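You operate a simulated robot arm through the tools that you are given. There is no shell and no other tool. Be economical: measure what you need, move in short steps, check, and stop when the job is done.

Carry out the task below with a simulated robot arm. There is one attempt and no reset: what you move stays moved.

Task
True the rim test stand: squeeze the beige disc, turn the grey knob till the screen shows its number.
Fine: put the disc back, then switch RIM TEST off; slider and little bowls stay.

It is judged by the outcome, as a careful person would: the job done as asked, and still so three seconds after it is handed in. It fails if anything else is knocked over, pushed out of place, dropped, spilled or broken.

Robot
A 6-joint arm with a two-finger parallel gripper, fixed in place. Base frame: the origin is at the foot of the arm, x ahead of it, y to its left, z up. Units: mm, degrees, N and s.
With the tool pointing down near the work surface it reaches from about 260 to 680 mm from the base axis. Its first joint turns from -66.0 to 66.0 degrees. Payload 2.9 kg.
The tool frame sits at the grasp point between the pads (the TCP): z along the fingers, y along the line on which they close. The tips reach 30 mm beyond it. The gripper opens to 110 mm. The fingers are 20 mm wide and 10 mm thick; the gripper's body (48 by 112 mm) begins 55 mm behind the TCP.
Orientation is that of the tool frame in the base frame, as a unit quaternion [x, y, z, w]. With the fingers straight down and closing along the base's y, the tool's x points along the base's -x, its y along +y and its z along -z.

Tools
- The arm moves only by the tool play_rows. Its argument "targets" is a list of rows, each a list of 3 entries, a list of its own where there are three numbers: the shift along the tool's x, y, z in m, then the turn, a rotation vector about the tool's x, y, z in degrees, then the closure in counts, from 0 (fully open) to 255 (shut). In form: [[[x, y, z], [ax, ay, az], hand], ...]. A call has 1 to 20 rows; each row shifts and turns the commanded pose from where the row before left it, along the tool's axes as they then stand. Each row takes 0.2 s and may step no farther than 50 mm and 8.6 degrees from the row before; otherwise, or with a gripper value out of range, the whole call is refused. Where a pose cannot be reached the arm comes as near as it can. A force on the tool above 90 N (or 10 N above the force at the start of the call, whichever is more), or a blocked arm, ends the call early, and 0.2 s more pass. Each finger travels about 108 mm/s and halts on what it meets, pressing with about 45 N; the grip force reading is that of the motor and also rises with nothing between the fingers. The clock runs only during rows and for 0.2 s after the last one: add rows that do not move to give the fingers time. The reply holds the time, the measured pose of the TCP, the force on the tool along the base axes, the opening and the grip force, in the units named above and with some noise.
- Cameras (640 x 400 px; columns grow to the right, rows downward): "scene" is fixed at [90.3, 423.6, 1398.3]; the picture's right is [-0.70, -0.71, 0.00], its down [-0.30, 0.30, -0.90] and it looks along [0.64, -0.64, -0.43] (base axes); focal length 316 px, centre (320, 200). "wrist" rides on the gripper at [-36, 0, -57] in the tool frame; the picture's right is [0.00, -1.00, 0.00], its down [0.97, 0.00, -0.24] and it looks along [0.24, 0.00, 0.97] (tool axes); focal length 218 px, centre (320, 200). There is no depth. A picture from a camera that has moved, and an enlarged one, comes with that camera's place and axes in the base frame and with its lens. The place of the scene camera against the robot may be out by one fixed shift of up to 18 mm in any direction.
- capture(camera): a new picture of that camera. No time passes.
- close_up(camera, box): a new picture of the part [left, top, right, bottom] of that camera's present view, enlarged. No time passes.
- hand_in(): hands the job in; it is judged then, once.

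Go step by step. Nothing tells you positions but the pictures and the camera data: compare them with the known pose of the tool, close in by small moves and look again before you grip or let go. The budget is 120 turns and 64 pictures, counting those below and the enlarged ones. Unless the task says otherwise, let go and move clear before handing in, and close with one line.

The tools are called after "Call:" by a JSON object that holds its "method" and its "body". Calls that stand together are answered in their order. play_rows: Moves the arm, as the interface text tells. Its arguments: {"type":"object","properties":{"targets":{"type":"array","items":{"type":"array"}}},"required":["targets"]} The other tools are called the same way: capture (camera) takes a picture; close_up (camera, box) takes an enlarged picture of a part of a camera's view; hand_in () hands the job in.

At the start:

```text
time: 0.0
position: [417.3, 159.4, 1231.8]
ee_rot: [0.001, 1.0, 0.0, 0.001]
contact_force: [0.3, 0.5, -0.2]
grip_width: 110.0
gripper_force: 0.1
```

scene: 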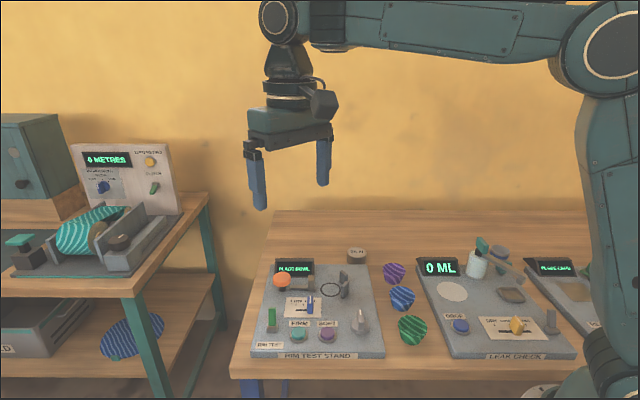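
wrist: 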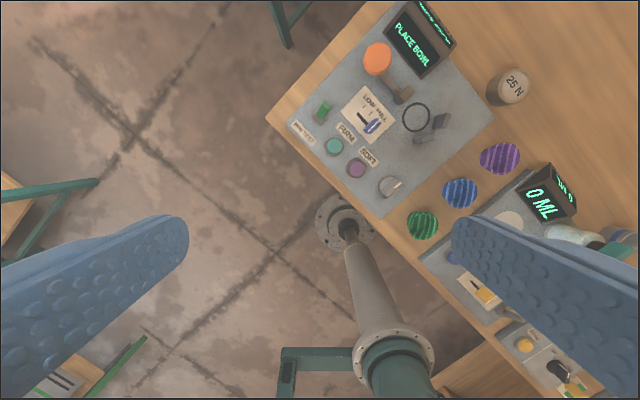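

I see the rim test stand on the table, with a beige disc marked "25 N" beside it. I'll zoom in for detail first.

Call:
{"method": "close_up", "body": {"camera": "scene", "box": [240, 235, 440, 360]}}

Call:
{"method": "close_up", "body": {"camera": "wrist", "box": [270, 0, 560, 220]}}

```text
3.20 times, centred on (340, 298) of scene
camera zoom: at [90.3, 423.6, 1398.3], right [-0.7, -0.71, 0.0], down [-0.3, 0.3, -0.9], along [0.64, -0.64, -0.43], focal length 1011 px, centre (256, -112)
```

zoom: 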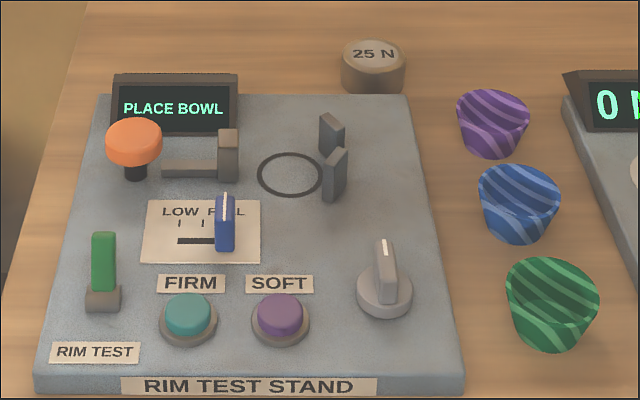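

```text
1.82 times, centred on (415, 110) of wrist
camera zoom: at [455.1, 158.6, 1289.4], right [0.0, -1.0, 0.0], down [-0.97, 0.0, 0.24], along [-0.24, 0.0, -0.97], focal length 397 px, centre (147, 364)
```

zoom: 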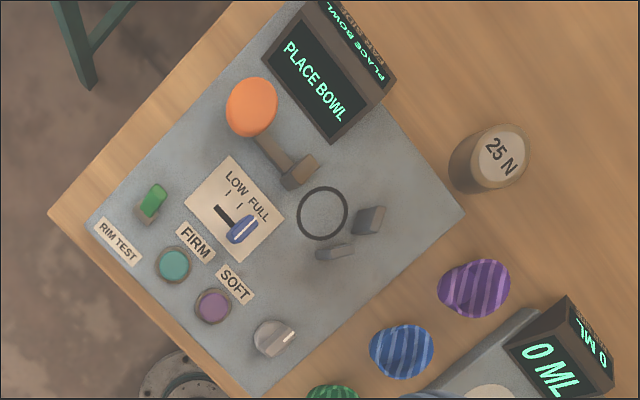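

The stand is turned about 45° to the base. The disc looks to be at about (557,-187), the ring at (506,-16) and the knob at (383,27). I'll move over the stand, line the tool up with it and look from nearer.

Call:
{"method": "play_rows", "body": {"targets": [[[-0.01, -0.028, 0.026], [0, 0, -7.5], 110], [[-0.01, -0.028, 0.026], [0, 0, -7.5], 0], [[-0.01, -0.028, 0.026], [0, 0, -7.5], 0], [[0, -0.02, 0.026], [0, 0, -7.5], 0], [[0, 0, 0.026], [0, 0, -7.5], 0], [[0, 0, 0.026], [0, 0, -7.5], 0]]}}

Call:
{"method": "capture", "body": {"camera": "wrist"}}

Call:
{"method": "capture", "body": {"camera": "scene"}}

```text
time: 1.4
position: [466.5, 61.4, 1075.1]
ee_rot: [-0.384, 0.923, 0.0, 0.0]
contact_force: [0.4, 0.4, 0.0]
grip_width: 110.1
gripper_force: 0.1
```

```text
59 pictures are left
camera wrist: at [492.0, 86.5, 1133.3], right [0.71, -0.71, 0.0], down [-0.69, -0.69, 0.24], along [-0.17, -0.17, -0.97], focal length 218 px, centre (320, 200)
```

wrist: 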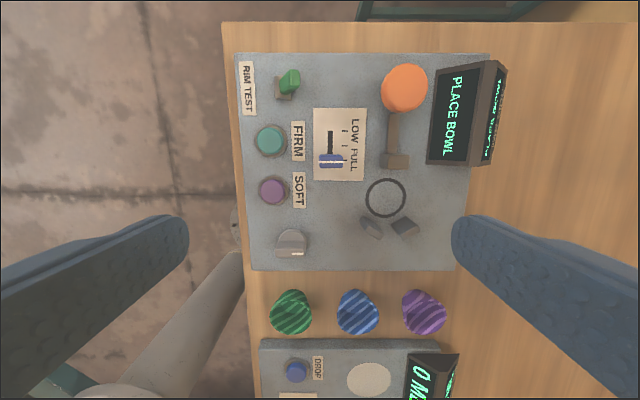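

```text
58 pictures are left
```

scene: 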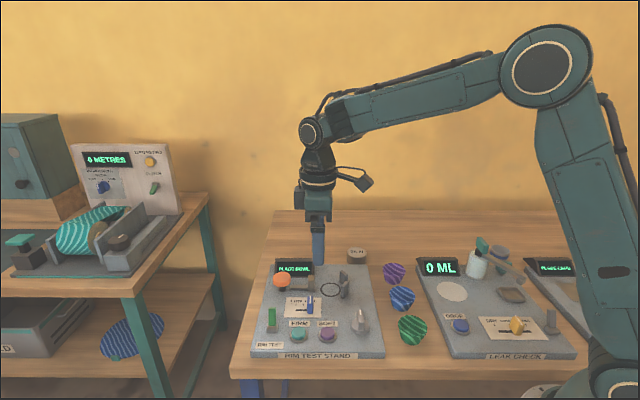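

Next I need to understand the mechanism, so I'll enlarge both views of the stand.

Call:
{"method": "close_up", "body": {"camera": "wrist", "box": [230, 50, 510, 270]}}

Call:
{"method": "close_up", "body": {"camera": "scene", "box": [265, 255, 365, 317]}}

```text
1.82 times, centred on (370, 160) of wrist
camera zoom: at [492.0, 86.5, 1133.3], right [0.71, -0.71, 0.0], down [-0.69, -0.69, 0.24], along [-0.17, -0.17, -0.97], focal length 397 px, centre (229, 273)
```

zoom: 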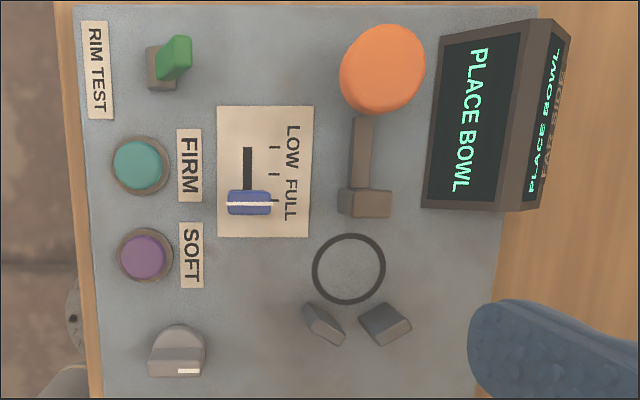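

```text
6.40 times, centred on (315, 286) of scene
camera zoom: at [90.4, 423.6, 1398.3], right [-0.7, -0.71, 0.0], down [-0.3, 0.3, -0.9], along [0.64, -0.64, -0.43], focal length 2023 px, centre (352, -350)
```

zoom: 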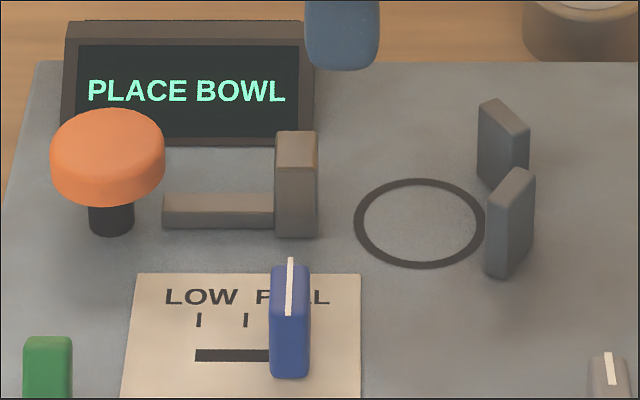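

The orange mushroom looks like the squeeze handle. The disc comes first, so I'll move above it at a safe height and look.

Call:
{"method": "play_rows", "body": {"targets": [[[0.018, -0.04, 0.01], [0, 0, 0], 0], [[0.018, -0.04, 0.01], [0, 0, 0], 0], [[0.018, -0.04, 0.01], [0, 0, 0], 0], [[0.018, -0.04, 0.01], [0, 0, 0], 0], [[0.018, -0.04, 0.01], [0, 0, 0], 0], [[0.021, -0.04, 0.01], [0, 0, 0], 0], [[0, 0, 0], [0, 0, 0], 0]]}}

Call:
{"method": "capture", "body": {"camera": "wrist"}}

Call:
{"method": "capture", "body": {"camera": "scene"}}

```text
time: 3.0
position: [560.1, -186.7, 1014.9]
ee_rot: [-0.383, 0.924, 0.0, 0.0]
contact_force: [-0.4, -0.2, 0.0]
grip_width: 110.2
gripper_force: 0.0
```

```text
55 pictures are left
camera wrist: at [585.4, -162.1, 1072.2], right [0.71, -0.71, 0.0], down [-0.69, -0.69, 0.24], along [-0.17, -0.17, -0.97], focal length 218 px, centre (320, 200)
```

wrist: 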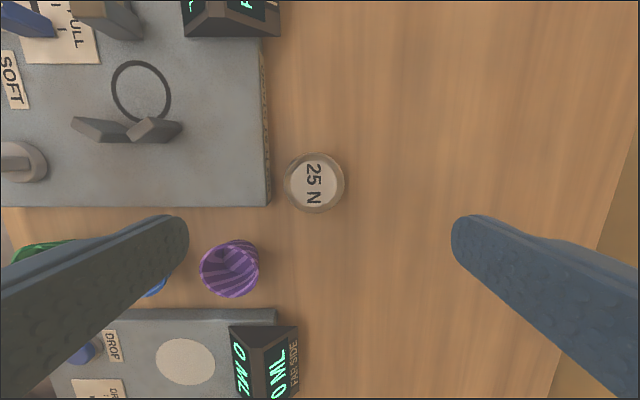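

```text
54 pictures are left
```

scene: 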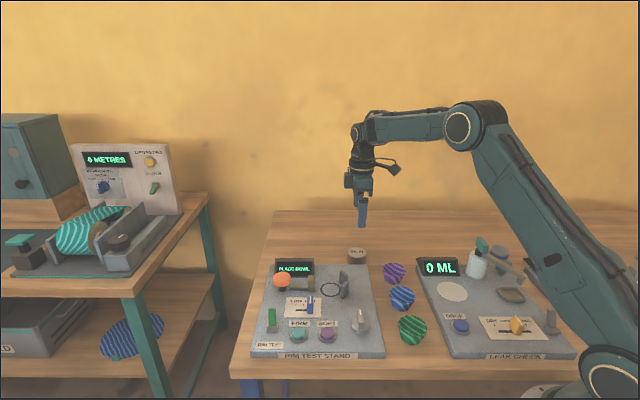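

The disc is at stand-axis b≈523, r≈-267, about 16 mm behind the stand's edge. I'll part-close the fingers to about 63 mm so they fit that gap, centre on the disc, drop part way and look again.

Call:
{"method": "play_rows", "body": {"targets": [[[-0.0027, 0.005, 0.025], [0, 0, 0], 109], [[0, 0, 0.025], [0, 0, 0], 109], [[0, 0, 0.015], [0, 0, 0], 109], [[0, 0, 0], [0, 0, 0], 109], [[0, 0, 0], [0, 0, 0], 109]]}}

Call:
{"method": "capture", "body": {"camera": "wrist"}}

Call:
{"method": "close_up", "body": {"camera": "scene", "box": [300, 200, 420, 275]}}

```text
time: 4.2
position: [556.7, -179.3, 950.2]
ee_rot: [-0.383, 0.924, 0.001, -0.001]
contact_force: [0.2, -0.2, 0.5]
grip_width: 63.0
gripper_force: 0.1
```

```text
53 pictures are left
camera wrist: at [582.5, -155.5, 1007.5], right [0.71, -0.71, 0.0], down [-0.69, -0.69, 0.24], along [-0.17, -0.17, -0.97], focal length 218 px, centre (320, 200)
```

wrist: 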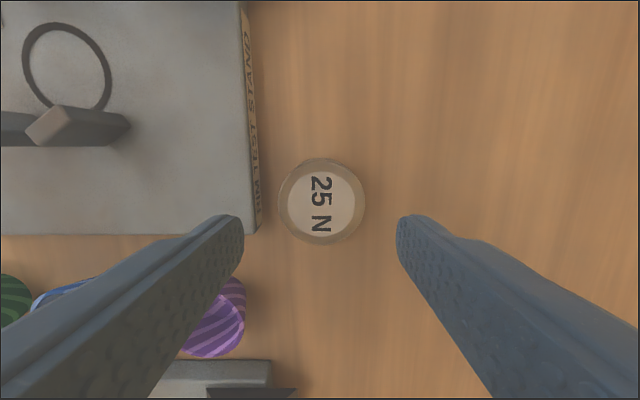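

```text
5.33 times, centred on (360, 238) of scene
camera zoom: at [90.3, 423.6, 1398.3], right [-0.7, -0.71, 0.0], down [-0.3, 0.3, -0.9], along [0.64, -0.64, -0.43], focal length 1686 px, centre (107, 0)
```

zoom: 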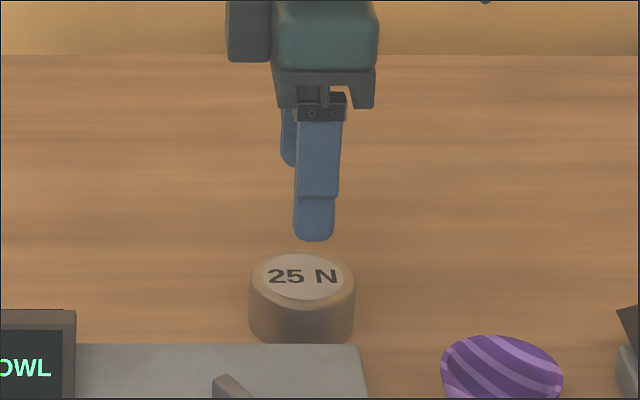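

It's centred to within about 1 mm and clear of the stand edge by about 7 mm. Going down now and closing.

Call:
{"method": "play_rows", "body": {"targets": [[[0, -0.001, 0.02], [0, 0, 0], 109], [[0, 0, 0.02], [0, 0, 0], 109], [[0, 0, 0.018], [0, 0, 0], 109], [[0, 0, 0.015], [0, 0, 0], 109], [[0, 0, 0], [0, 0, 0], 109]]}}

Call:
{"method": "capture", "body": {"camera": "wrist"}}

Call:
{"method": "close_up", "body": {"camera": "scene", "box": [300, 200, 420, 275]}}

```text
time: 5.4
position: [557.3, -180.8, 877.9]
ee_rot: [-0.382, 0.924, 0.0, 0.0]
contact_force: [-0.5, -0.3, 0.1]
grip_width: 63.2
gripper_force: 0.0
```

```text
51 pictures are left
camera wrist: at [582.9, -156.2, 935.0], right [0.71, -0.71, 0.0], down [-0.69, -0.69, 0.24], along [-0.17, -0.17, -0.97], focal length 218 px, centre (320, 200)
```

wrist: 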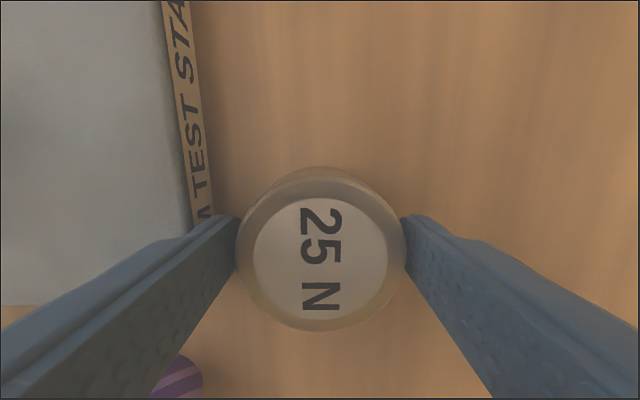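

```text
5.33 times, centred on (360, 238) of scene
camera zoom: at [90.3, 423.6, 1398.3], right [-0.7, -0.71, 0.0], down [-0.3, 0.3, -0.9], along [0.64, -0.64, -0.43], focal length 1686 px, centre (107, 0)
```

zoom: 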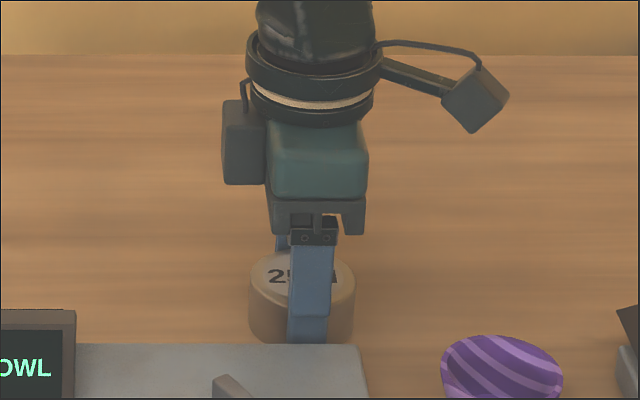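

Aligned. Closing on the disc.

Call:
{"method": "play_rows", "body": {"targets": [[[0, 0, 0], [0, 0, 0], 140], [[0, 0, 0], [0, 0, 0], 150], [[0, 0, 0], [0, 0, 0], 150]]}}

```text
time: 6.2
position: [557.7, -180.9, 877.6]
ee_rot: [-0.382, 0.924, 0.0, 0.0]
contact_force: [-0.2, -0.5, -0.3]
grip_width: 56.5
gripper_force: 44.9
```

Gripped at 56.5 mm. I'll lift it, carry it over the ring and look.

Call:
{"method": "play_rows", "body": {"targets": [[[0, 0, -0.03], [0, 0, 0], 150], [[0, 0, -0.035], [0, 0, 0], 150], [[0, 0, -0.035], [0, 0, 0], 150], [[0, 0.03, 0], [0, 0, 0], 150], [[0, 0.03, 0], [0, 0, 0], 150], [[0, 0.03, 0], [0, 0, 0], 150], [[-0.02, 0.03, 0], [0, 0, 0], 150], [[-0.025, 0.02, 0], [0, 0, 0], 150], [[-0.0335, 0.013, 0], [0, 0, 0], 150], [[0, 0, 0], [0, 0, 0], 150]]}}

Call:
{"method": "capture", "body": {"camera": "wrist"}}

Call:
{"method": "close_up", "body": {"camera": "scene", "box": [250, 235, 410, 335]}}

```text
time: 8.4
position: [504.6, -16.5, 978.2]
ee_rot: [-0.382, 0.924, 0.0, 0.0]
contact_force: [0.3, -0.2, 0.4]
grip_width: 45.2
gripper_force: 0.0
```

```text
49 pictures are left
camera wrist: at [529.6, 8.2, 1035.1], right [0.71, -0.71, 0.0], down [-0.69, -0.69, 0.24], along [-0.17, -0.17, -0.97], focal length 218 px, centre (320, 200)
```

wrist: 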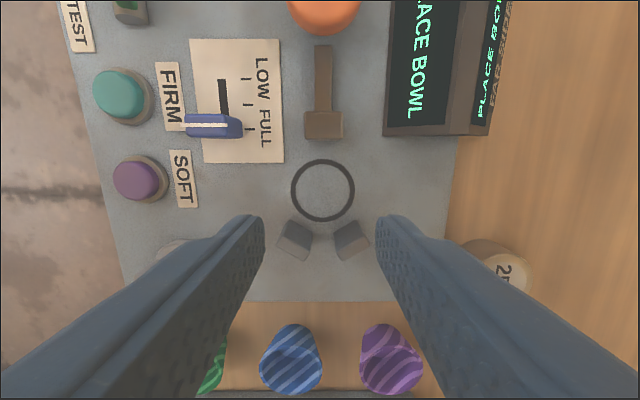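

```text
4.00 times, centred on (330, 285) of scene
camera zoom: at [90.3, 423.6, 1398.3], right [-0.7, -0.71, 0.0], down [-0.3, 0.3, -0.9], along [0.64, -0.64, -0.43], focal length 1264 px, centre (280, -140)
```

zoom: 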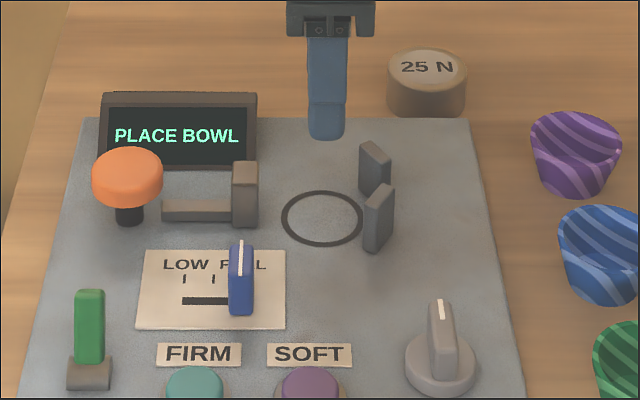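

The disc slipped out and still seems to be standing near its place. The ring sits at about b=371, r=-346. I'll go back above the disc with the fingers open and check where it is.

Call:
{"method": "play_rows", "body": {"targets": [[[0.0335, -0.013, 0], [0, 0, 0], 100], [[0.025, -0.02, 0], [0, 0, 0], 100], [[0.02, -0.03, 0], [0, 0, 0], 109], [[0, -0.03, 0], [0, 0, 0], 109], [[0, -0.03, 0], [0, 0, 0], 109], [[0, -0.03, 0.028], [0, 0, 0], 109], [[0, 0, 0], [0, 0, 0], 109], [[0, 0, 0], [0, 0, 0], 109]]}}

Call:
{"method": "capture", "body": {"camera": "wrist"}}

Call:
{"method": "close_up", "body": {"camera": "scene", "box": [300, 200, 420, 275]}}

```text
time: 10.2
position: [557.5, -183.4, 949.4]
ee_rot: [-0.383, 0.924, 0.001, 0.001]
contact_force: [0.1, -0.1, -0.2]
grip_width: 63.1
gripper_force: 0.1
```

```text
47 pictures are left
camera wrist: at [583.0, -157.7, 1007.4], right [0.71, -0.71, 0.0], down [-0.69, -0.69, 0.24], along [-0.17, -0.17, -0.97], focal length 218 px, centre (320, 200)
```

wrist: 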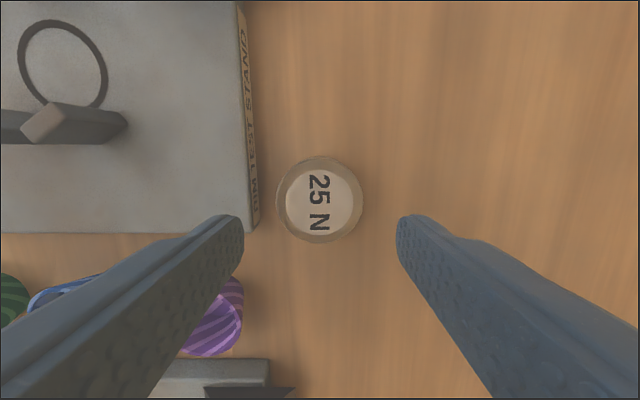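

```text
5.33 times, centred on (360, 238) of scene
camera zoom: at [90.4, 423.6, 1398.3], right [-0.7, -0.71, 0.0], down [-0.3, 0.3, -0.9], along [0.64, -0.64, -0.43], focal length 1686 px, centre (107, 0)
```

zoom: 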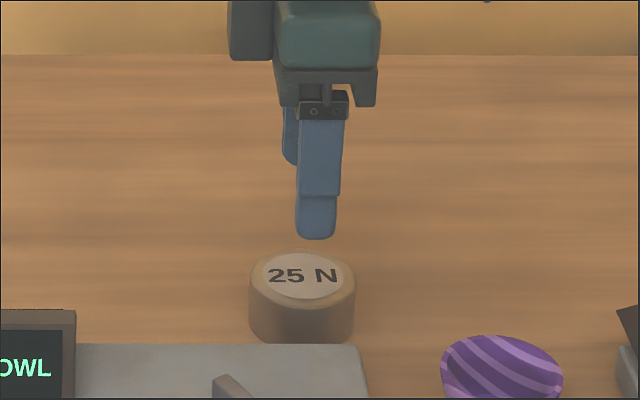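

The disc hasn't moved. I'll go a little lower this time, close fully, wait for the grip and lift slowly.

Call:
{"method": "play_rows", "body": {"targets": [[[0, 0, 0.02], [0, 0, 0], 109], [[0, 0, 0.02], [0, 0, 0], 109], [[0, 0, 0.02], [0, 0, 0], 109], [[0, 0, 0.0155], [0, 0, 0], 109], [[0, 0, 0], [0, 0, 0], 150], [[0, 0, 0], [0, 0, 0], 255], [[0, 0, 0], [0, 0, 0], 255], [[0, 0, 0], [0, 0, 0], 255]]}}

Call:
{"method": "play_rows", "body": {"targets": [[[0, 0, -0.002], [0, 0, 0], 255], [[0, 0, -0.003], [0, 0, 0], 255], [[0, 0, -0.005], [0, 0, 0], 255], [[0, 0, 0], [0, 0, 0], 255]]}}

Call:
{"method": "close_up", "body": {"camera": "scene", "box": [300, 200, 420, 275]}}

```text
time: 12.0
position: [556.9, -182.0, 875.3]
ee_rot: [-0.383, 0.924, -0.001, 0.001]
contact_force: [-1.3, 2.1, 13.5]
grip_width: 56.7
gripper_force: 45.4
```

```text
time: 13.0
position: [557.0, -181.0, 884.1]
ee_rot: [-0.384, 0.923, 0.0, 0.0]
contact_force: [0.9, -0.6, -2.1]
grip_width: 56.9
gripper_force: 44.8
```

```text
5.33 times, centred on (360, 238) of scene
camera zoom: at [90.4, 423.6, 1398.3], right [-0.7, -0.71, 0.0], down [-0.3, 0.3, -0.9], along [0.64, -0.64, -0.43], focal length 1686 px, centre (107, 0)
```

zoom: 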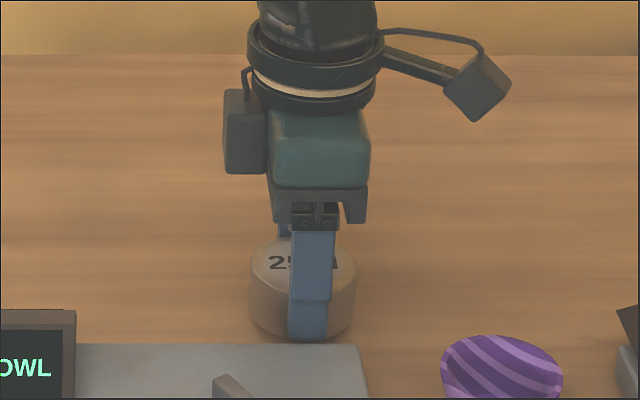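

The disc is up with the grip. I'll go on gently: raise it, then carry it over the ring in small steps.

Call:
{"method": "play_rows", "body": {"targets": [[[0, 0, -0.006], [0, 0, 0], 255], [[0, 0, -0.01], [0, 0, 0], 255], [[0, 0, -0.012], [0, 0, 0], 255], [[0, 0, -0.014], [0, 0, 0], 255], [[0, 0, -0.014], [0, 0, 0], 255], [[0, 0, -0.012], [0, 0, 0], 255], [[0, 0, -0.008], [0, 0, 0], 255], [[0, 0.005, 0], [0, 0, 0], 255], [[0, 0.01, 0], [0, 0, 0], 255], [[0, 0.015, 0], [0, 0, 0], 255], [[0, 0.015, 0], [0, 0, 0], 255], [[0, 0.015, 0], [0, 0, 0], 255], [[0, 0.015, 0], [0, 0, 0], 255], [[-0.005, 0.015, 0], [0, 0, 0], 255], [[-0.01, 0.015, 0], [0, 0, 0], 255], [[-0.015, 0.015, 0], [0, 0, 0], 255], [[-0.015, 0.015, 0], [0, 0, 0], 255], [[-0.015, 0.01, 0], [0, 0, 0], 255], [[-0.01, 0.005, 0], [0, 0, 0], 255], [[0, 0, 0], [0, 0, 0], 255]]}}

Call:
{"method": "capture", "body": {"camera": "wrist"}}

Call:
{"method": "close_up", "body": {"camera": "scene", "box": [250, 235, 410, 335]}}

```text
time: 17.2
position: [500.5, -25.1, 960.2]
ee_rot: [-0.382, 0.924, 0.001, 0.0]
contact_force: [0.6, -0.2, -2.6]
grip_width: 56.9
gripper_force: 44.6
```

```text
44 pictures are left
camera wrist: at [526.1, -0.8, 1017.9], right [0.71, -0.71, 0.0], down [-0.69, -0.69, 0.24], along [-0.17, -0.17, -0.97], focal length 218 px, centre (320, 200)
```

wrist: 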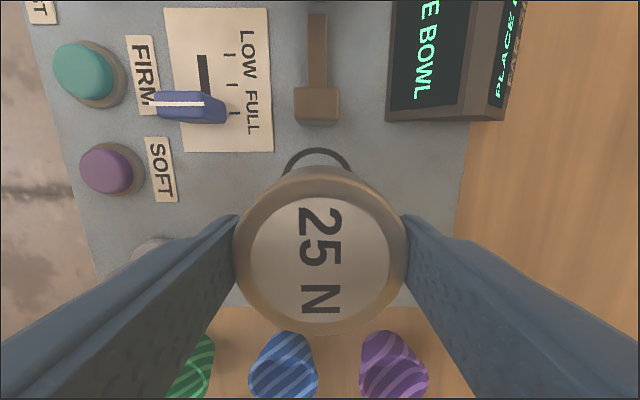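

```text
4.00 times, centred on (330, 285) of scene
camera zoom: at [90.4, 423.6, 1398.3], right [-0.7, -0.71, 0.0], down [-0.3, 0.3, -0.9], along [0.64, -0.64, -0.43], focal length 1264 px, centre (280, -140)
```

zoom: 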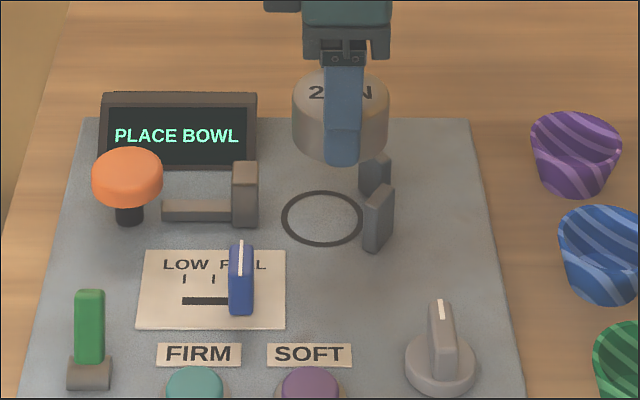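

The disc is held firmly. I'll shift about 11 mm left to centre on the ring, then lower it to just above the plate and check.

Call:
{"method": "play_rows", "body": {"targets": [[[-0.006, 0.0005, 0], [0, 0, 0], 255], [[-0.0055, 0, 0], [0, 0, 0], 255], [[0, 0, 0.008], [0, 0, 0], 255], [[0, 0, 0.012], [0, 0, 0], 255], [[0, 0, 0.012], [0, 0, 0], 255], [[0, 0, 0.012], [0, 0, 0], 255], [[0, 0, 0.008], [0, 0, 0], 255], [[0, 0, 0], [0, 0, 0], 255]]}}

Call:
{"method": "capture", "body": {"camera": "wrist"}}

Call:
{"method": "close_up", "body": {"camera": "scene", "box": [265, 240, 385, 315]}}

```text
time: 19.0
position: [507.8, -16.4, 908.1]
ee_rot: [-0.383, 0.924, 0.0, 0.0]
contact_force: [-0.1, 0.3, -2.0]
grip_width: 56.6
gripper_force: 45.3
```

```text
42 pictures are left
camera wrist: at [534.2, 7.2, 966.0], right [0.71, -0.71, 0.0], down [-0.69, -0.69, 0.24], along [-0.17, -0.17, -0.97], focal length 218 px, centre (320, 200)
```

wrist: 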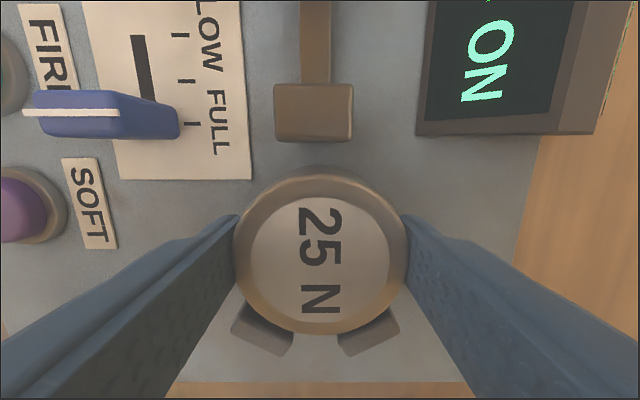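

```text
5.33 times, centred on (325, 278) of scene
camera zoom: at [90.4, 423.6, 1398.3], right [-0.7, -0.71, 0.0], down [-0.3, 0.3, -0.9], along [0.64, -0.64, -0.43], focal length 1686 px, centre (293, -213)
```

zoom: 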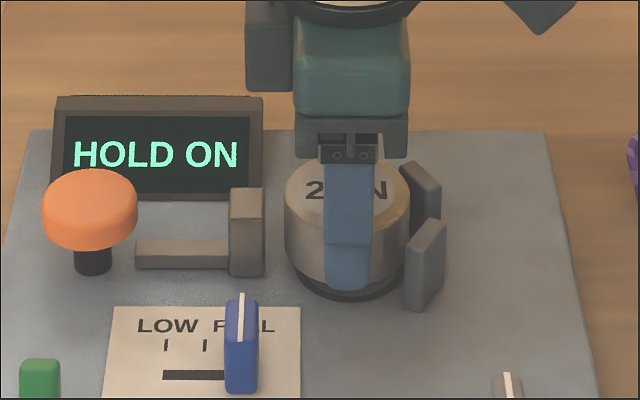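

The screen already senses the disc. I'll lower the last few millimetres to contact in small steps.

Call:
{"method": "play_rows", "body": {"targets": [[[0, 0, 0.004], [0, 0, 0], 255], [[0, 0, 0.004], [0, 0, 0], 255], [[0, 0, 0.003], [0, 0, 0], 255], [[0, 0, 0], [0, 0, 0], 255]]}}

Call:
{"method": "close_up", "body": {"camera": "scene", "box": [265, 240, 385, 315]}}

```text
time: 20.0
position: [508.9, -16.2, 898.0]
ee_rot: [-0.382, 0.924, 0.0, 0.0]
contact_force: [-0.7, 0.1, -0.4]
grip_width: 57.0
gripper_force: 45.1
```

```text
5.33 times, centred on (325, 278) of scene
camera zoom: at [90.4, 423.6, 1398.3], right [-0.7, -0.71, 0.0], down [-0.3, 0.3, -0.9], along [0.64, -0.64, -0.43], focal length 1686 px, centre (293, -213)
```

zoom: 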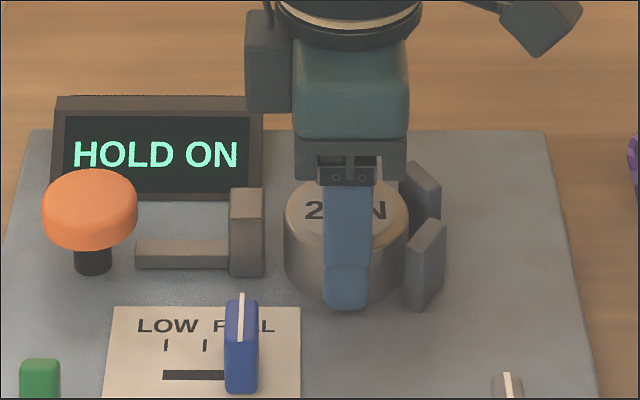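

The load has almost come off, so it's nearly touching down. I'll go a hair lower, open slightly and raise out.

Call:
{"method": "play_rows", "body": {"targets": [[[0, 0, 0.0015], [0, 0, 0], 255], [[0, 0, 0], [0, 0, 0], 255], [[0, 0, 0], [0, 0, 0], 105], [[0, 0, 0], [0, 0, 0], 100], [[0, 0, 0], [0, 0, 0], 100], [[0, 0, -0.01], [0, 0, 0], 100], [[0, 0, -0.02], [0, 0, 0], 100], [[0, 0, -0.03], [0, 0, 0], 100], [[0, 0, -0.04], [0, 0, 0], 100], [[0, 0, 0], [0, 0, 0], 100]]}}

Call:
{"method": "capture", "body": {"camera": "wrist"}}

Call:
{"method": "close_up", "body": {"camera": "scene", "box": [250, 235, 410, 335]}}

```text
time: 22.2
position: [507.1, -15.8, 996.0]
ee_rot: [-0.383, 0.924, 0.0, -0.001]
contact_force: [-0.1, -0.3, -1.2]
grip_width: 66.8
gripper_force: 0.1
```

```text
39 pictures are left
camera wrist: at [533.8, 7.9, 1053.5], right [0.71, -0.71, 0.0], down [-0.69, -0.69, 0.24], along [-0.17, -0.17, -0.97], focal length 218 px, centre (320, 200)
```

wrist: 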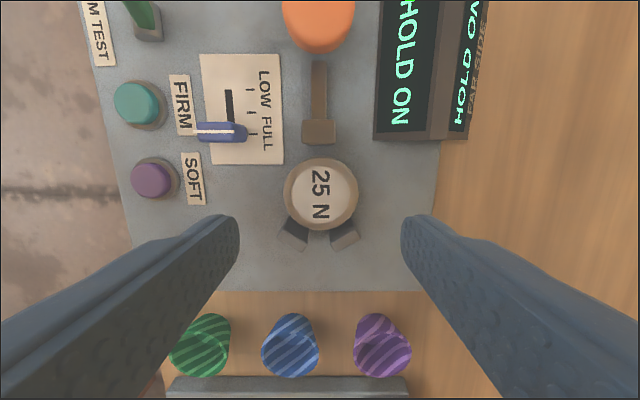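

```text
4.00 times, centred on (330, 285) of scene
camera zoom: at [90.3, 423.6, 1398.3], right [-0.7, -0.71, 0.0], down [-0.3, 0.3, -0.9], along [0.64, -0.64, -0.43], focal length 1264 px, centre (280, -140)
```

zoom: 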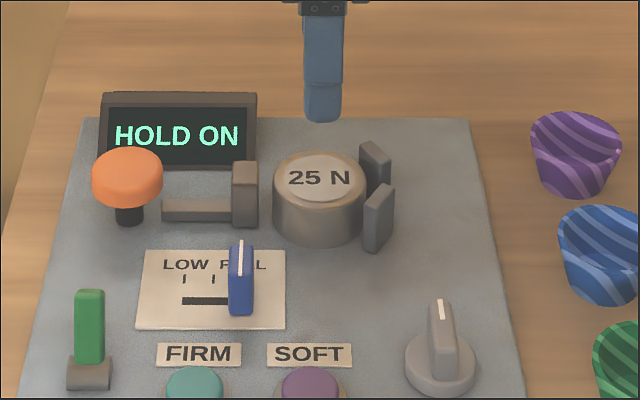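

The disc is seated and the screen says "HOLD ON". I'll move above the orange mushroom (about b=366, r=-462, top z≈899) with the fingers shut, giving the screen time to settle.

Call:
{"method": "play_rows", "body": {"targets": [[[-0.029, 0.001, 0], [0, 0, 0], 255], [[-0.029, 0.001, 0], [0, 0, 0], 255], [[-0.029, 0.001, 0], [0, 0, 0], 255], [[-0.029, 0.001, 0], [0, 0, 0], 255], [[0, 0, 0], [0, 0, 0], 255], [[0, 0, 0], [0, 0, 0], 255], [[0, 0, 0], [0, 0, 0], 255], [[0, 0, 0], [0, 0, 0], 255]]}}

Call:
{"method": "capture", "body": {"camera": "wrist"}}

Call:
{"method": "close_up", "body": {"camera": "scene", "box": [250, 235, 410, 335]}}

```text
time: 24.0
position: [588.3, 67.8, 997.8]
ee_rot: [-0.383, 0.924, -0.001, -0.001]
contact_force: [0.3, 0.1, 0.6]
grip_width: 0.1
gripper_force: 37.5
```

```text
37 pictures are left
camera wrist: at [613.5, 92.3, 1053.9], right [0.71, -0.71, 0.0], down [-0.69, -0.69, 0.24], along [-0.17, -0.17, -0.97], focal length 218 px, centre (320, 200)
```

wrist: 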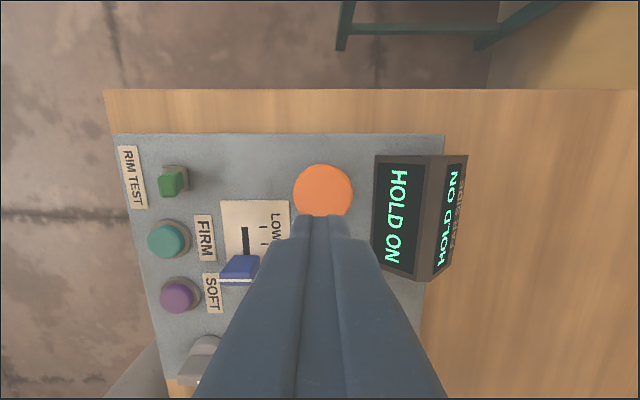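

```text
4.00 times, centred on (330, 285) of scene
camera zoom: at [90.3, 423.6, 1398.3], right [-0.7, -0.71, 0.0], down [-0.3, 0.3, -0.9], along [0.64, -0.64, -0.43], focal length 1264 px, centre (280, -140)
```

zoom: 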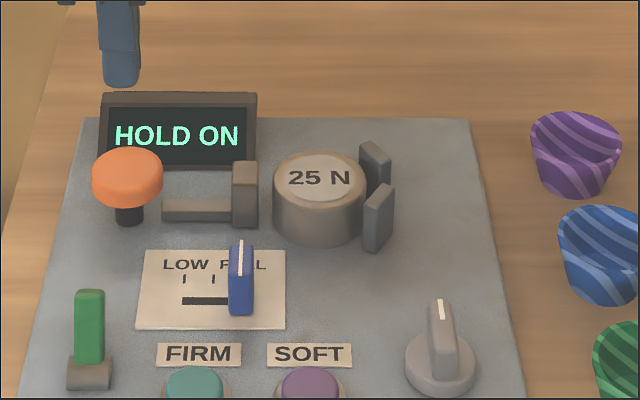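

It reads "HOLD ON", so presumably the orange button must be held to squeeze. I'll centre on it and press gently, watching the force.

Call:
{"method": "play_rows", "body": {"targets": [[[-0.004, -0.0025, 0.02], [0, 0, 0], 255], [[0, 0, 0.025], [0, 0, 0], 255], [[0, 0, 0.015], [0, 0, 0], 255], [[0, 0, 0.005], [0, 0, 0], 255], [[0, 0, 0.003], [0, 0, 0], 255], [[0, 0, 0], [0, 0, 0], 255]]}}

Call:
{"method": "close_up", "body": {"camera": "scene", "box": [250, 235, 410, 335]}}

```text
time: 25.4
position: [592.7, 67.7, 929.2]
ee_rot: [-0.383, 0.924, 0.0, -0.001]
contact_force: [1.3, 0.9, 1.5]
grip_width: 0.2
gripper_force: 37.5
```

```text
4.00 times, centred on (330, 285) of scene
camera zoom: at [90.3, 423.6, 1398.3], right [-0.7, -0.71, 0.0], down [-0.3, 0.3, -0.9], along [0.64, -0.64, -0.43], focal length 1264 px, centre (280, -140)
```

zoom: 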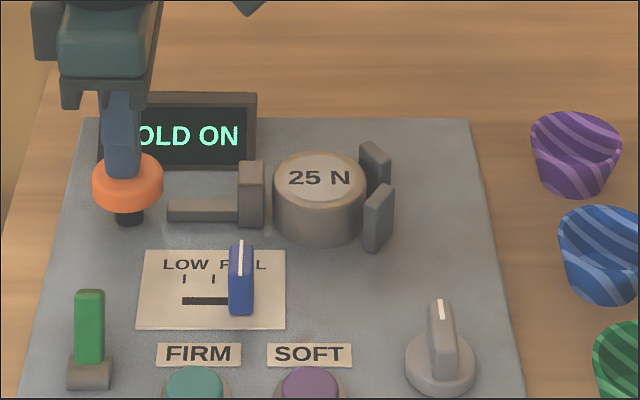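

Pressing the orange cap moves the plunger towards the disc. I'll press on until it stops, then hold.

Call:
{"method": "play_rows", "body": {"targets": [[[0, 0, 0.003], [0, 0, 0], 255], [[0, 0, 0.003], [0, 0, 0], 255], [[0, 0, 0.003], [0, 0, 0], 255], [[0, 0, 0.003], [0, 0, 0], 255], [[0, 0, 0], [0, 0, 0], 255], [[0, 0, 0], [0, 0, 0], 255]]}}

Call:
{"method": "close_up", "body": {"camera": "scene", "box": [250, 235, 410, 335]}}

```text
time: 26.8
position: [592.7, 68.5, 917.7]
ee_rot: [-0.382, 0.924, 0.0, 0.001]
contact_force: [-4.6, -3.9, 12.9]
grip_width: 0.2
gripper_force: 37.6
```

```text
4.00 times, centred on (330, 285) of scene
camera zoom: at [90.0, 423.5, 1398.3], right [-0.7, -0.71, 0.0], down [-0.3, 0.3, -0.9], along [0.64, -0.64, -0.43], focal length 1264 px, centre (280, -140)
```

zoom: 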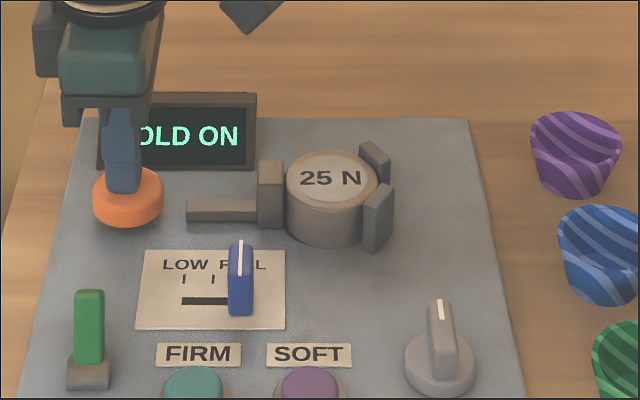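

The disc is now pushed against the posts. I'll press a little further and hold for a couple of seconds.

Call:
{"method": "play_rows", "body": {"targets": [[[0, 0, 0.002], [0, 0, 0], 255], [[0, 0, 0.002], [0, 0, 0], 255], [[0, 0, 0], [0, 0, 0], 255], [[0, 0, 0], [0, 0, 0], 255], [[0, 0, 0], [0, 0, 0], 255], [[0, 0, 0], [0, 0, 0], 255], [[0, 0, 0], [0, 0, 0], 255], [[0, 0, 0], [0, 0, 0], 255], [[0, 0, 0], [0, 0, 0], 255], [[0, 0, 0], [0, 0, 0], 255]]}}

Call:
{"method": "close_up", "body": {"camera": "scene", "box": [250, 235, 410, 335]}}

```text
time: 29.0
position: [592.3, 67.9, 916.1]
ee_rot: [-0.381, 0.924, -0.001, 0.002]
contact_force: [-13.8, -8.5, 43.1]
grip_width: 0.1
gripper_force: 37.4
```

```text
4.00 times, centred on (330, 285) of scene
camera zoom: at [89.3, 423.3, 1398.4], right [-0.7, -0.71, 0.0], down [-0.3, 0.3, -0.9], along [0.64, -0.64, -0.43], focal length 1264 px, centre (280, -140)
```

zoom: 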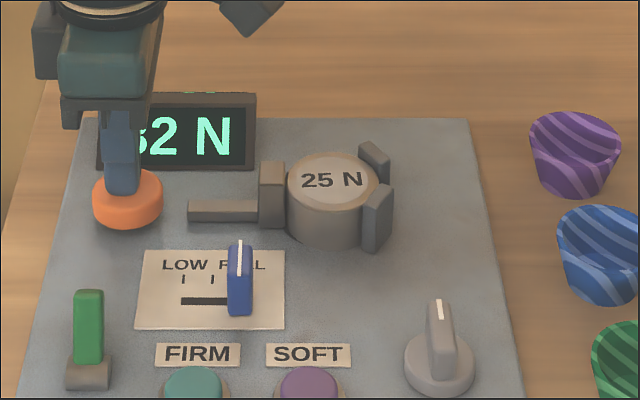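

It reads "?2 N", probably 32 N. I'll ease off and see whether the reading holds.

Call:
{"method": "play_rows", "body": {"targets": [[[0, 0, -0.003], [0, 0, 0], 255], [[0, 0, -0.005], [0, 0, 0], 255], [[0, 0, -0.008], [0, 0, 0], 255], [[0, 0, -0.015], [0, 0, 0], 255], [[0, 0, -0.025], [0, 0, 0], 255], [[0, 0, -0.03], [0, 0, 0], 255], [[0.03, 0, 0], [0, 0, 0], 255], [[0.03, 0, 0], [0, 0, 0], 255], [[0, 0, 0], [0, 0, 0], 255]]}}

Call:
{"method": "close_up", "body": {"camera": "scene", "box": [250, 235, 410, 335]}}

```text
time: 31.0
position: [550.2, 26.2, 997.5]
ee_rot: [-0.383, 0.924, 0.0, -0.001]
contact_force: [0.4, 0.3, 0.3]
grip_width: 0.0
gripper_force: 37.5
```

```text
4.00 times, centred on (330, 285) of scene
camera zoom: at [90.3, 423.6, 1398.3], right [-0.7, -0.71, 0.0], down [-0.3, 0.3, -0.9], along [0.64, -0.64, -0.43], focal length 1264 px, centre (280, -140)
```

zoom: 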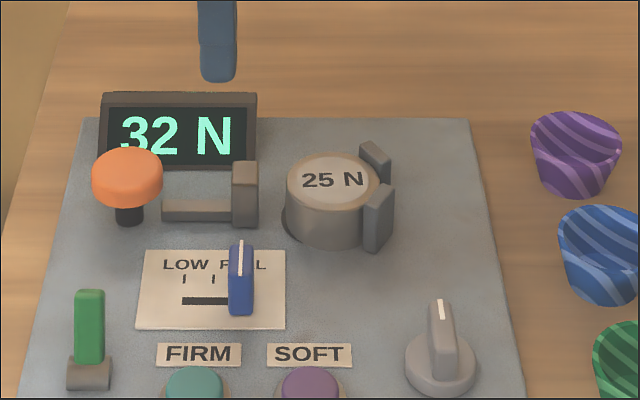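

The reading stays at 32 N after release. Next I'll move above the grey knob to look at it.

Call:
{"method": "play_rows", "body": {"targets": [[[0.02, 0.024, 0], [0, 0, 0], 120], [[0.025, 0.024, 0], [0, 0, 0], 120], [[0.025, 0.024, 0], [0, 0, 0], 120], [[0.025, 0.024, 0], [0, 0, 0], 120], [[0.022, 0.022, 0], [0, 0, 0], 120], [[0, 0, 0], [0, 0, 0], 120]]}}

Call:
{"method": "capture", "body": {"camera": "wrist"}}

Call:
{"method": "close_up", "body": {"camera": "scene", "box": [310, 280, 430, 355]}}

```text
time: 32.4
position: [383.0, 26.4, 996.9]
ee_rot: [-0.382, 0.924, 0.0, 0.0]
contact_force: [0.1, 0.4, 0.1]
grip_width: 58.0
gripper_force: 0.1
```

```text
31 pictures are left
camera wrist: at [409.0, 52.0, 1055.2], right [0.71, -0.71, 0.0], down [-0.69, -0.69, 0.24], along [-0.17, -0.17, -0.97], focal length 218 px, centre (320, 200)
```

wrist: 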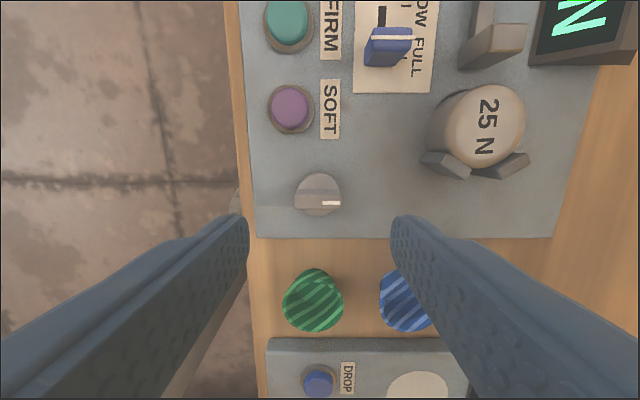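

```text
5.33 times, centred on (370, 318) of scene
camera zoom: at [90.3, 423.6, 1398.3], right [-0.7, -0.71, 0.0], down [-0.3, 0.3, -0.9], along [0.64, -0.64, -0.43], focal length 1686 px, centre (53, -427)
```

zoom: 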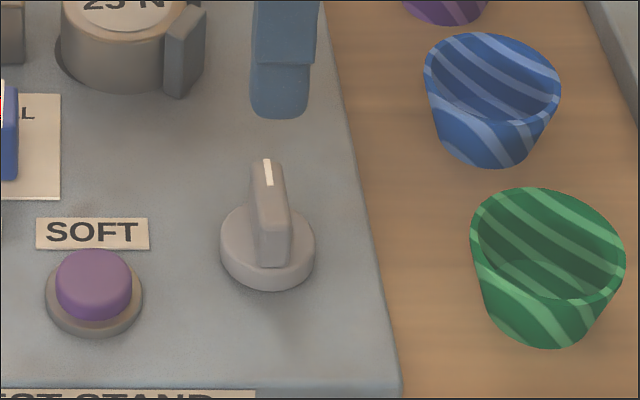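

The knob's fin lies front-to-back at about b=251, r=-288, with its top near z≈893. I'll turn the tool 90° to grip the fin along the left-right axis, and come lower.

Call:
{"method": "play_rows", "body": {"targets": [[[0, 0, 0.003], [0, 0, 7.5], 150], [[0, 0, 0.003], [0, 0, 7.5], 150], [[0, 0, 0.003], [0, 0, 7.5], 150], [[0, 0, 0.003], [0, 0, 7.5], 150], [[0, 0, 0.003], [0, 0, 7.5], 150], [[0, 0, 0.003], [0, 0, 7.5], 150], [[0, 0, 0.003], [0, 0, 7.5], 150], [[0, 0, 0.003], [0, 0, 7.5], 150], [[0, 0, 0.003], [0, 0, 7.5], 150], [[0, 0, 0.003], [0, 0, 7.5], 150], [[0, 0, 0.003], [0, 0, 7.5], 150], [[0, 0, 0.003], [0, 0, 7.5], 150], [[0, 0, 0], [0, 0, 0], 150]]}}

Call:
{"method": "capture", "body": {"camera": "wrist"}}

```text
time: 35.2
position: [383.6, 26.7, 962.0]
ee_rot: [0.383, 0.924, 0.0, 0.0]
contact_force: [-0.8, -0.3, 0.2]
grip_width: 45.3
gripper_force: 0.1
```

```text
29 pictures are left
camera wrist: at [409.5, 0.6, 1019.6], right [-0.71, -0.71, 0.0], down [-0.68, 0.69, 0.24], along [-0.17, 0.17, -0.97], focal length 218 px, centre (320, 200)
```

wrist: 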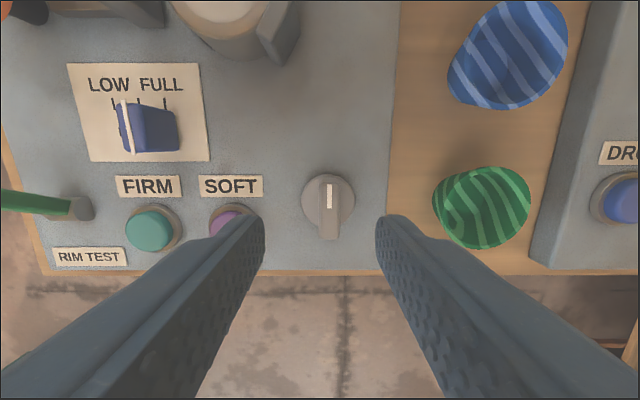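

The knob centre is about 5.6 mm to the right of the tool. I'll shift over, lower to fin height and check.

Call:
{"method": "play_rows", "body": {"targets": [[[0.0008, -0.0056, 0.01], [0, 0, 0], 180], [[0, 0, 0.02], [0, 0, 0], 180], [[0, 0, 0.012], [0, 0, 0], 180], [[0, 0, 0.012], [0, 0, 0], 180], [[0, 0, 0], [0, 0, 0], 180]]}}

Call:
{"method": "capture", "body": {"camera": "wrist"}}

Call:
{"method": "close_up", "body": {"camera": "scene", "box": [270, 240, 430, 340]}}

```text
time: 36.4
position: [379.5, 22.9, 906.4]
ee_rot: [0.382, 0.924, 0.0, 0.0]
contact_force: [-0.3, -0.7, 1.1]
grip_width: 32.2
gripper_force: 0.0
```

```text
28 pictures are left
camera wrist: at [404.7, -2.9, 964.7], right [-0.71, -0.71, 0.0], down [-0.69, 0.69, 0.24], along [-0.17, 0.17, -0.97], focal length 218 px, centre (320, 200)
```

wrist: 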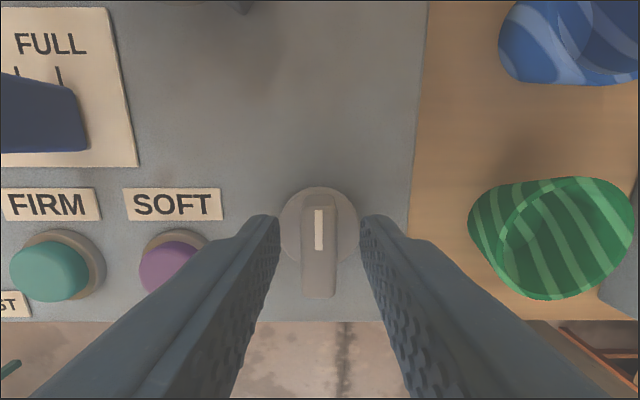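

```text
4.00 times, centred on (350, 290) of scene
camera zoom: at [90.3, 423.6, 1398.3], right [-0.7, -0.71, 0.0], down [-0.3, 0.3, -0.9], along [0.64, -0.64, -0.43], focal length 1264 px, centre (200, -160)
```

zoom: 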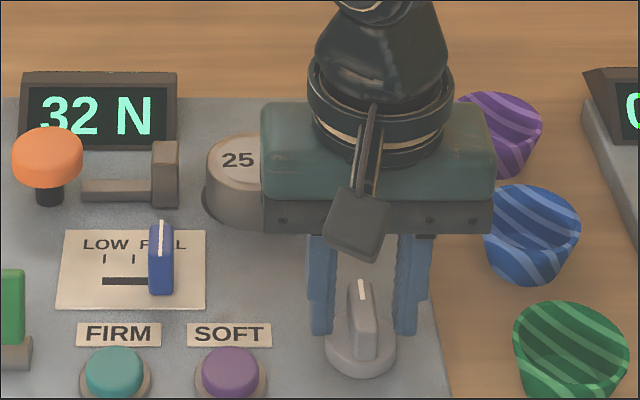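

Aligned on the fin. I'll close on it and turn a small step counter-clockwise to learn the direction and gain.

Call:
{"method": "play_rows", "body": {"targets": [[[0, 0, 0], [0, 0, 0], 255], [[0, 0, 0], [0, 0, 0], 255], [[0, 0, 0], [0, 0, 0], 255], [[0, 0, 0], [0, 0, -5], 255], [[0, 0, 0], [0, 0, -5], 255], [[0, 0, 0], [0, 0, 0], 255]]}}

Call:
{"method": "close_up", "body": {"camera": "scene", "box": [270, 240, 430, 340]}}

```text
time: 37.8
position: [379.5, 24.3, 906.6]
ee_rot: [0.301, 0.954, 0.0, 0.0]
contact_force: [6.7, 6.9, -17.6]
grip_width: 13.0
gripper_force: 45.6
```

```text
4.00 times, centred on (350, 290) of scene
camera zoom: at [90.7, 423.8, 1398.2], right [-0.7, -0.71, 0.0], down [-0.3, 0.3, -0.9], along [0.64, -0.64, -0.43], focal length 1264 px, centre (200, -160)
```

zoom: 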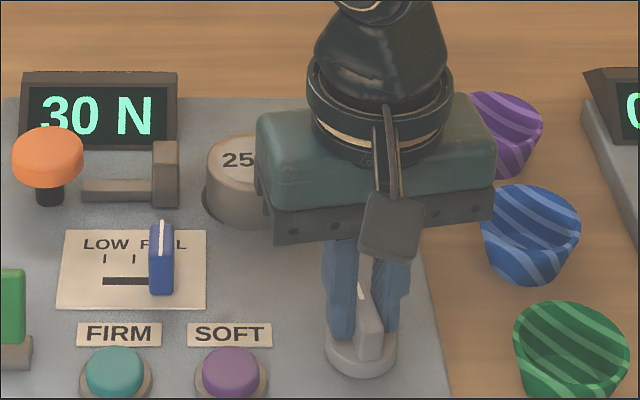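

Counter-clockwise lowers it by about 2 N per 10°. I'll turn another 20° and look.

Call:
{"method": "play_rows", "body": {"targets": [[[0, 0, 0], [0, 0, -5], 255], [[0, 0, 0], [0, 0, -5], 255], [[0, 0, 0], [0, 0, -5], 255], [[0, 0, 0], [0, 0, -5], 255], [[0, 0, 0], [0, 0, 0], 255]]}}

Call:
{"method": "close_up", "body": {"camera": "scene", "box": [270, 240, 430, 340]}}

```text
time: 39.0
position: [379.3, 25.0, 907.8]
ee_rot: [0.129, 0.992, 0.001, 0.001]
contact_force: [13.2, 12.7, -33.3]
grip_width: 12.8
gripper_force: 45.1
```

```text
4.00 times, centred on (350, 290) of scene
camera zoom: at [91.0, 424.0, 1398.1], right [-0.7, -0.71, 0.0], down [-0.3, 0.3, -0.9], along [0.64, -0.64, -0.43], focal length 1264 px, centre (200, -160)
```

zoom: 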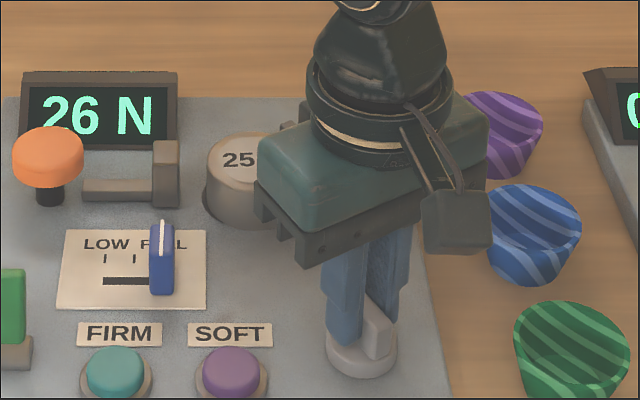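

It reads 26 N. I'll turn about 5° more while easing the vertical pull a little.

Call:
{"method": "play_rows", "body": {"targets": [[[0, 0, 0.001], [0, 0, -2.5], 255], [[0, 0, 0], [0, 0, -2.5], 255], [[0, 0, 0], [0, 0, 0], 255]]}}

Call:
{"method": "close_up", "body": {"camera": "scene", "box": [270, 240, 430, 340]}}

```text
time: 39.8
position: [379.9, 24.6, 907.6]
ee_rot: [0.086, 0.996, 0.001, 0.0]
contact_force: [10.2, 14.2, -7.7]
grip_width: 12.7
gripper_force: 45.0
```

```text
4.00 times, centred on (350, 290) of scene
camera zoom: at [90.7, 424.0, 1398.1], right [-0.7, -0.71, 0.0], down [-0.3, 0.3, -0.9], along [0.64, -0.64, -0.43], focal length 1264 px, centre (200, -160)
```

zoom: 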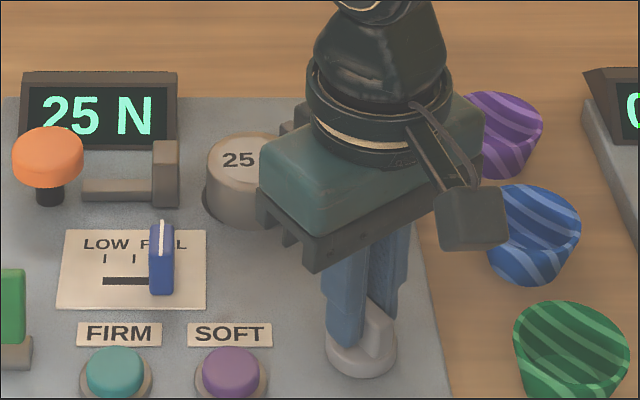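

The screen shows 25 N. I'll open to release the knob, rise clear and confirm.

Call:
{"method": "play_rows", "body": {"targets": [[[0, 0, 0], [0, 0, 0], 200], [[0, 0, 0], [0, 0, 0], 180], [[0, 0, 0], [0, 0, 0], 180], [[0, 0, -0.015], [0, 0, 0], 180], [[0, 0, -0.035], [0, 0, 0], 180], [[0, 0, -0.045], [0, 0, 0], 150], [[0, 0, 0], [0, 0, 0], 110]]}}

Call:
{"method": "close_up", "body": {"camera": "scene", "box": [250, 235, 410, 335]}}

```text
time: 41.4
position: [380.1, 24.5, 1001.8]
ee_rot: [0.087, 0.996, 0.0, 0.0]
contact_force: [0.6, -0.2, -0.8]
grip_width: 62.8
gripper_force: 0.1
```

```text
4.00 times, centred on (330, 285) of scene
camera zoom: at [90.3, 423.6, 1398.3], right [-0.7, -0.71, 0.0], down [-0.3, 0.3, -0.9], along [0.64, -0.64, -0.43], focal length 1264 px, centre (280, -140)
```

zoom: 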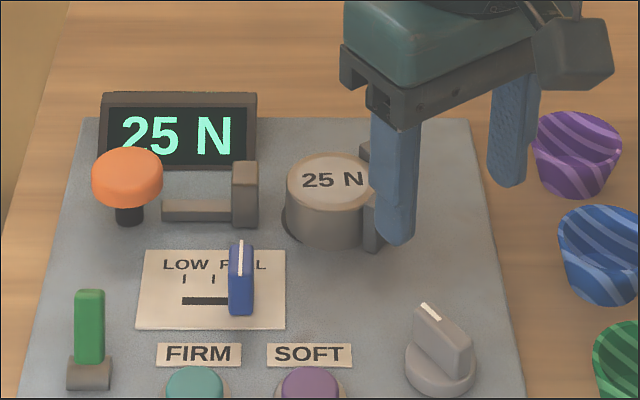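

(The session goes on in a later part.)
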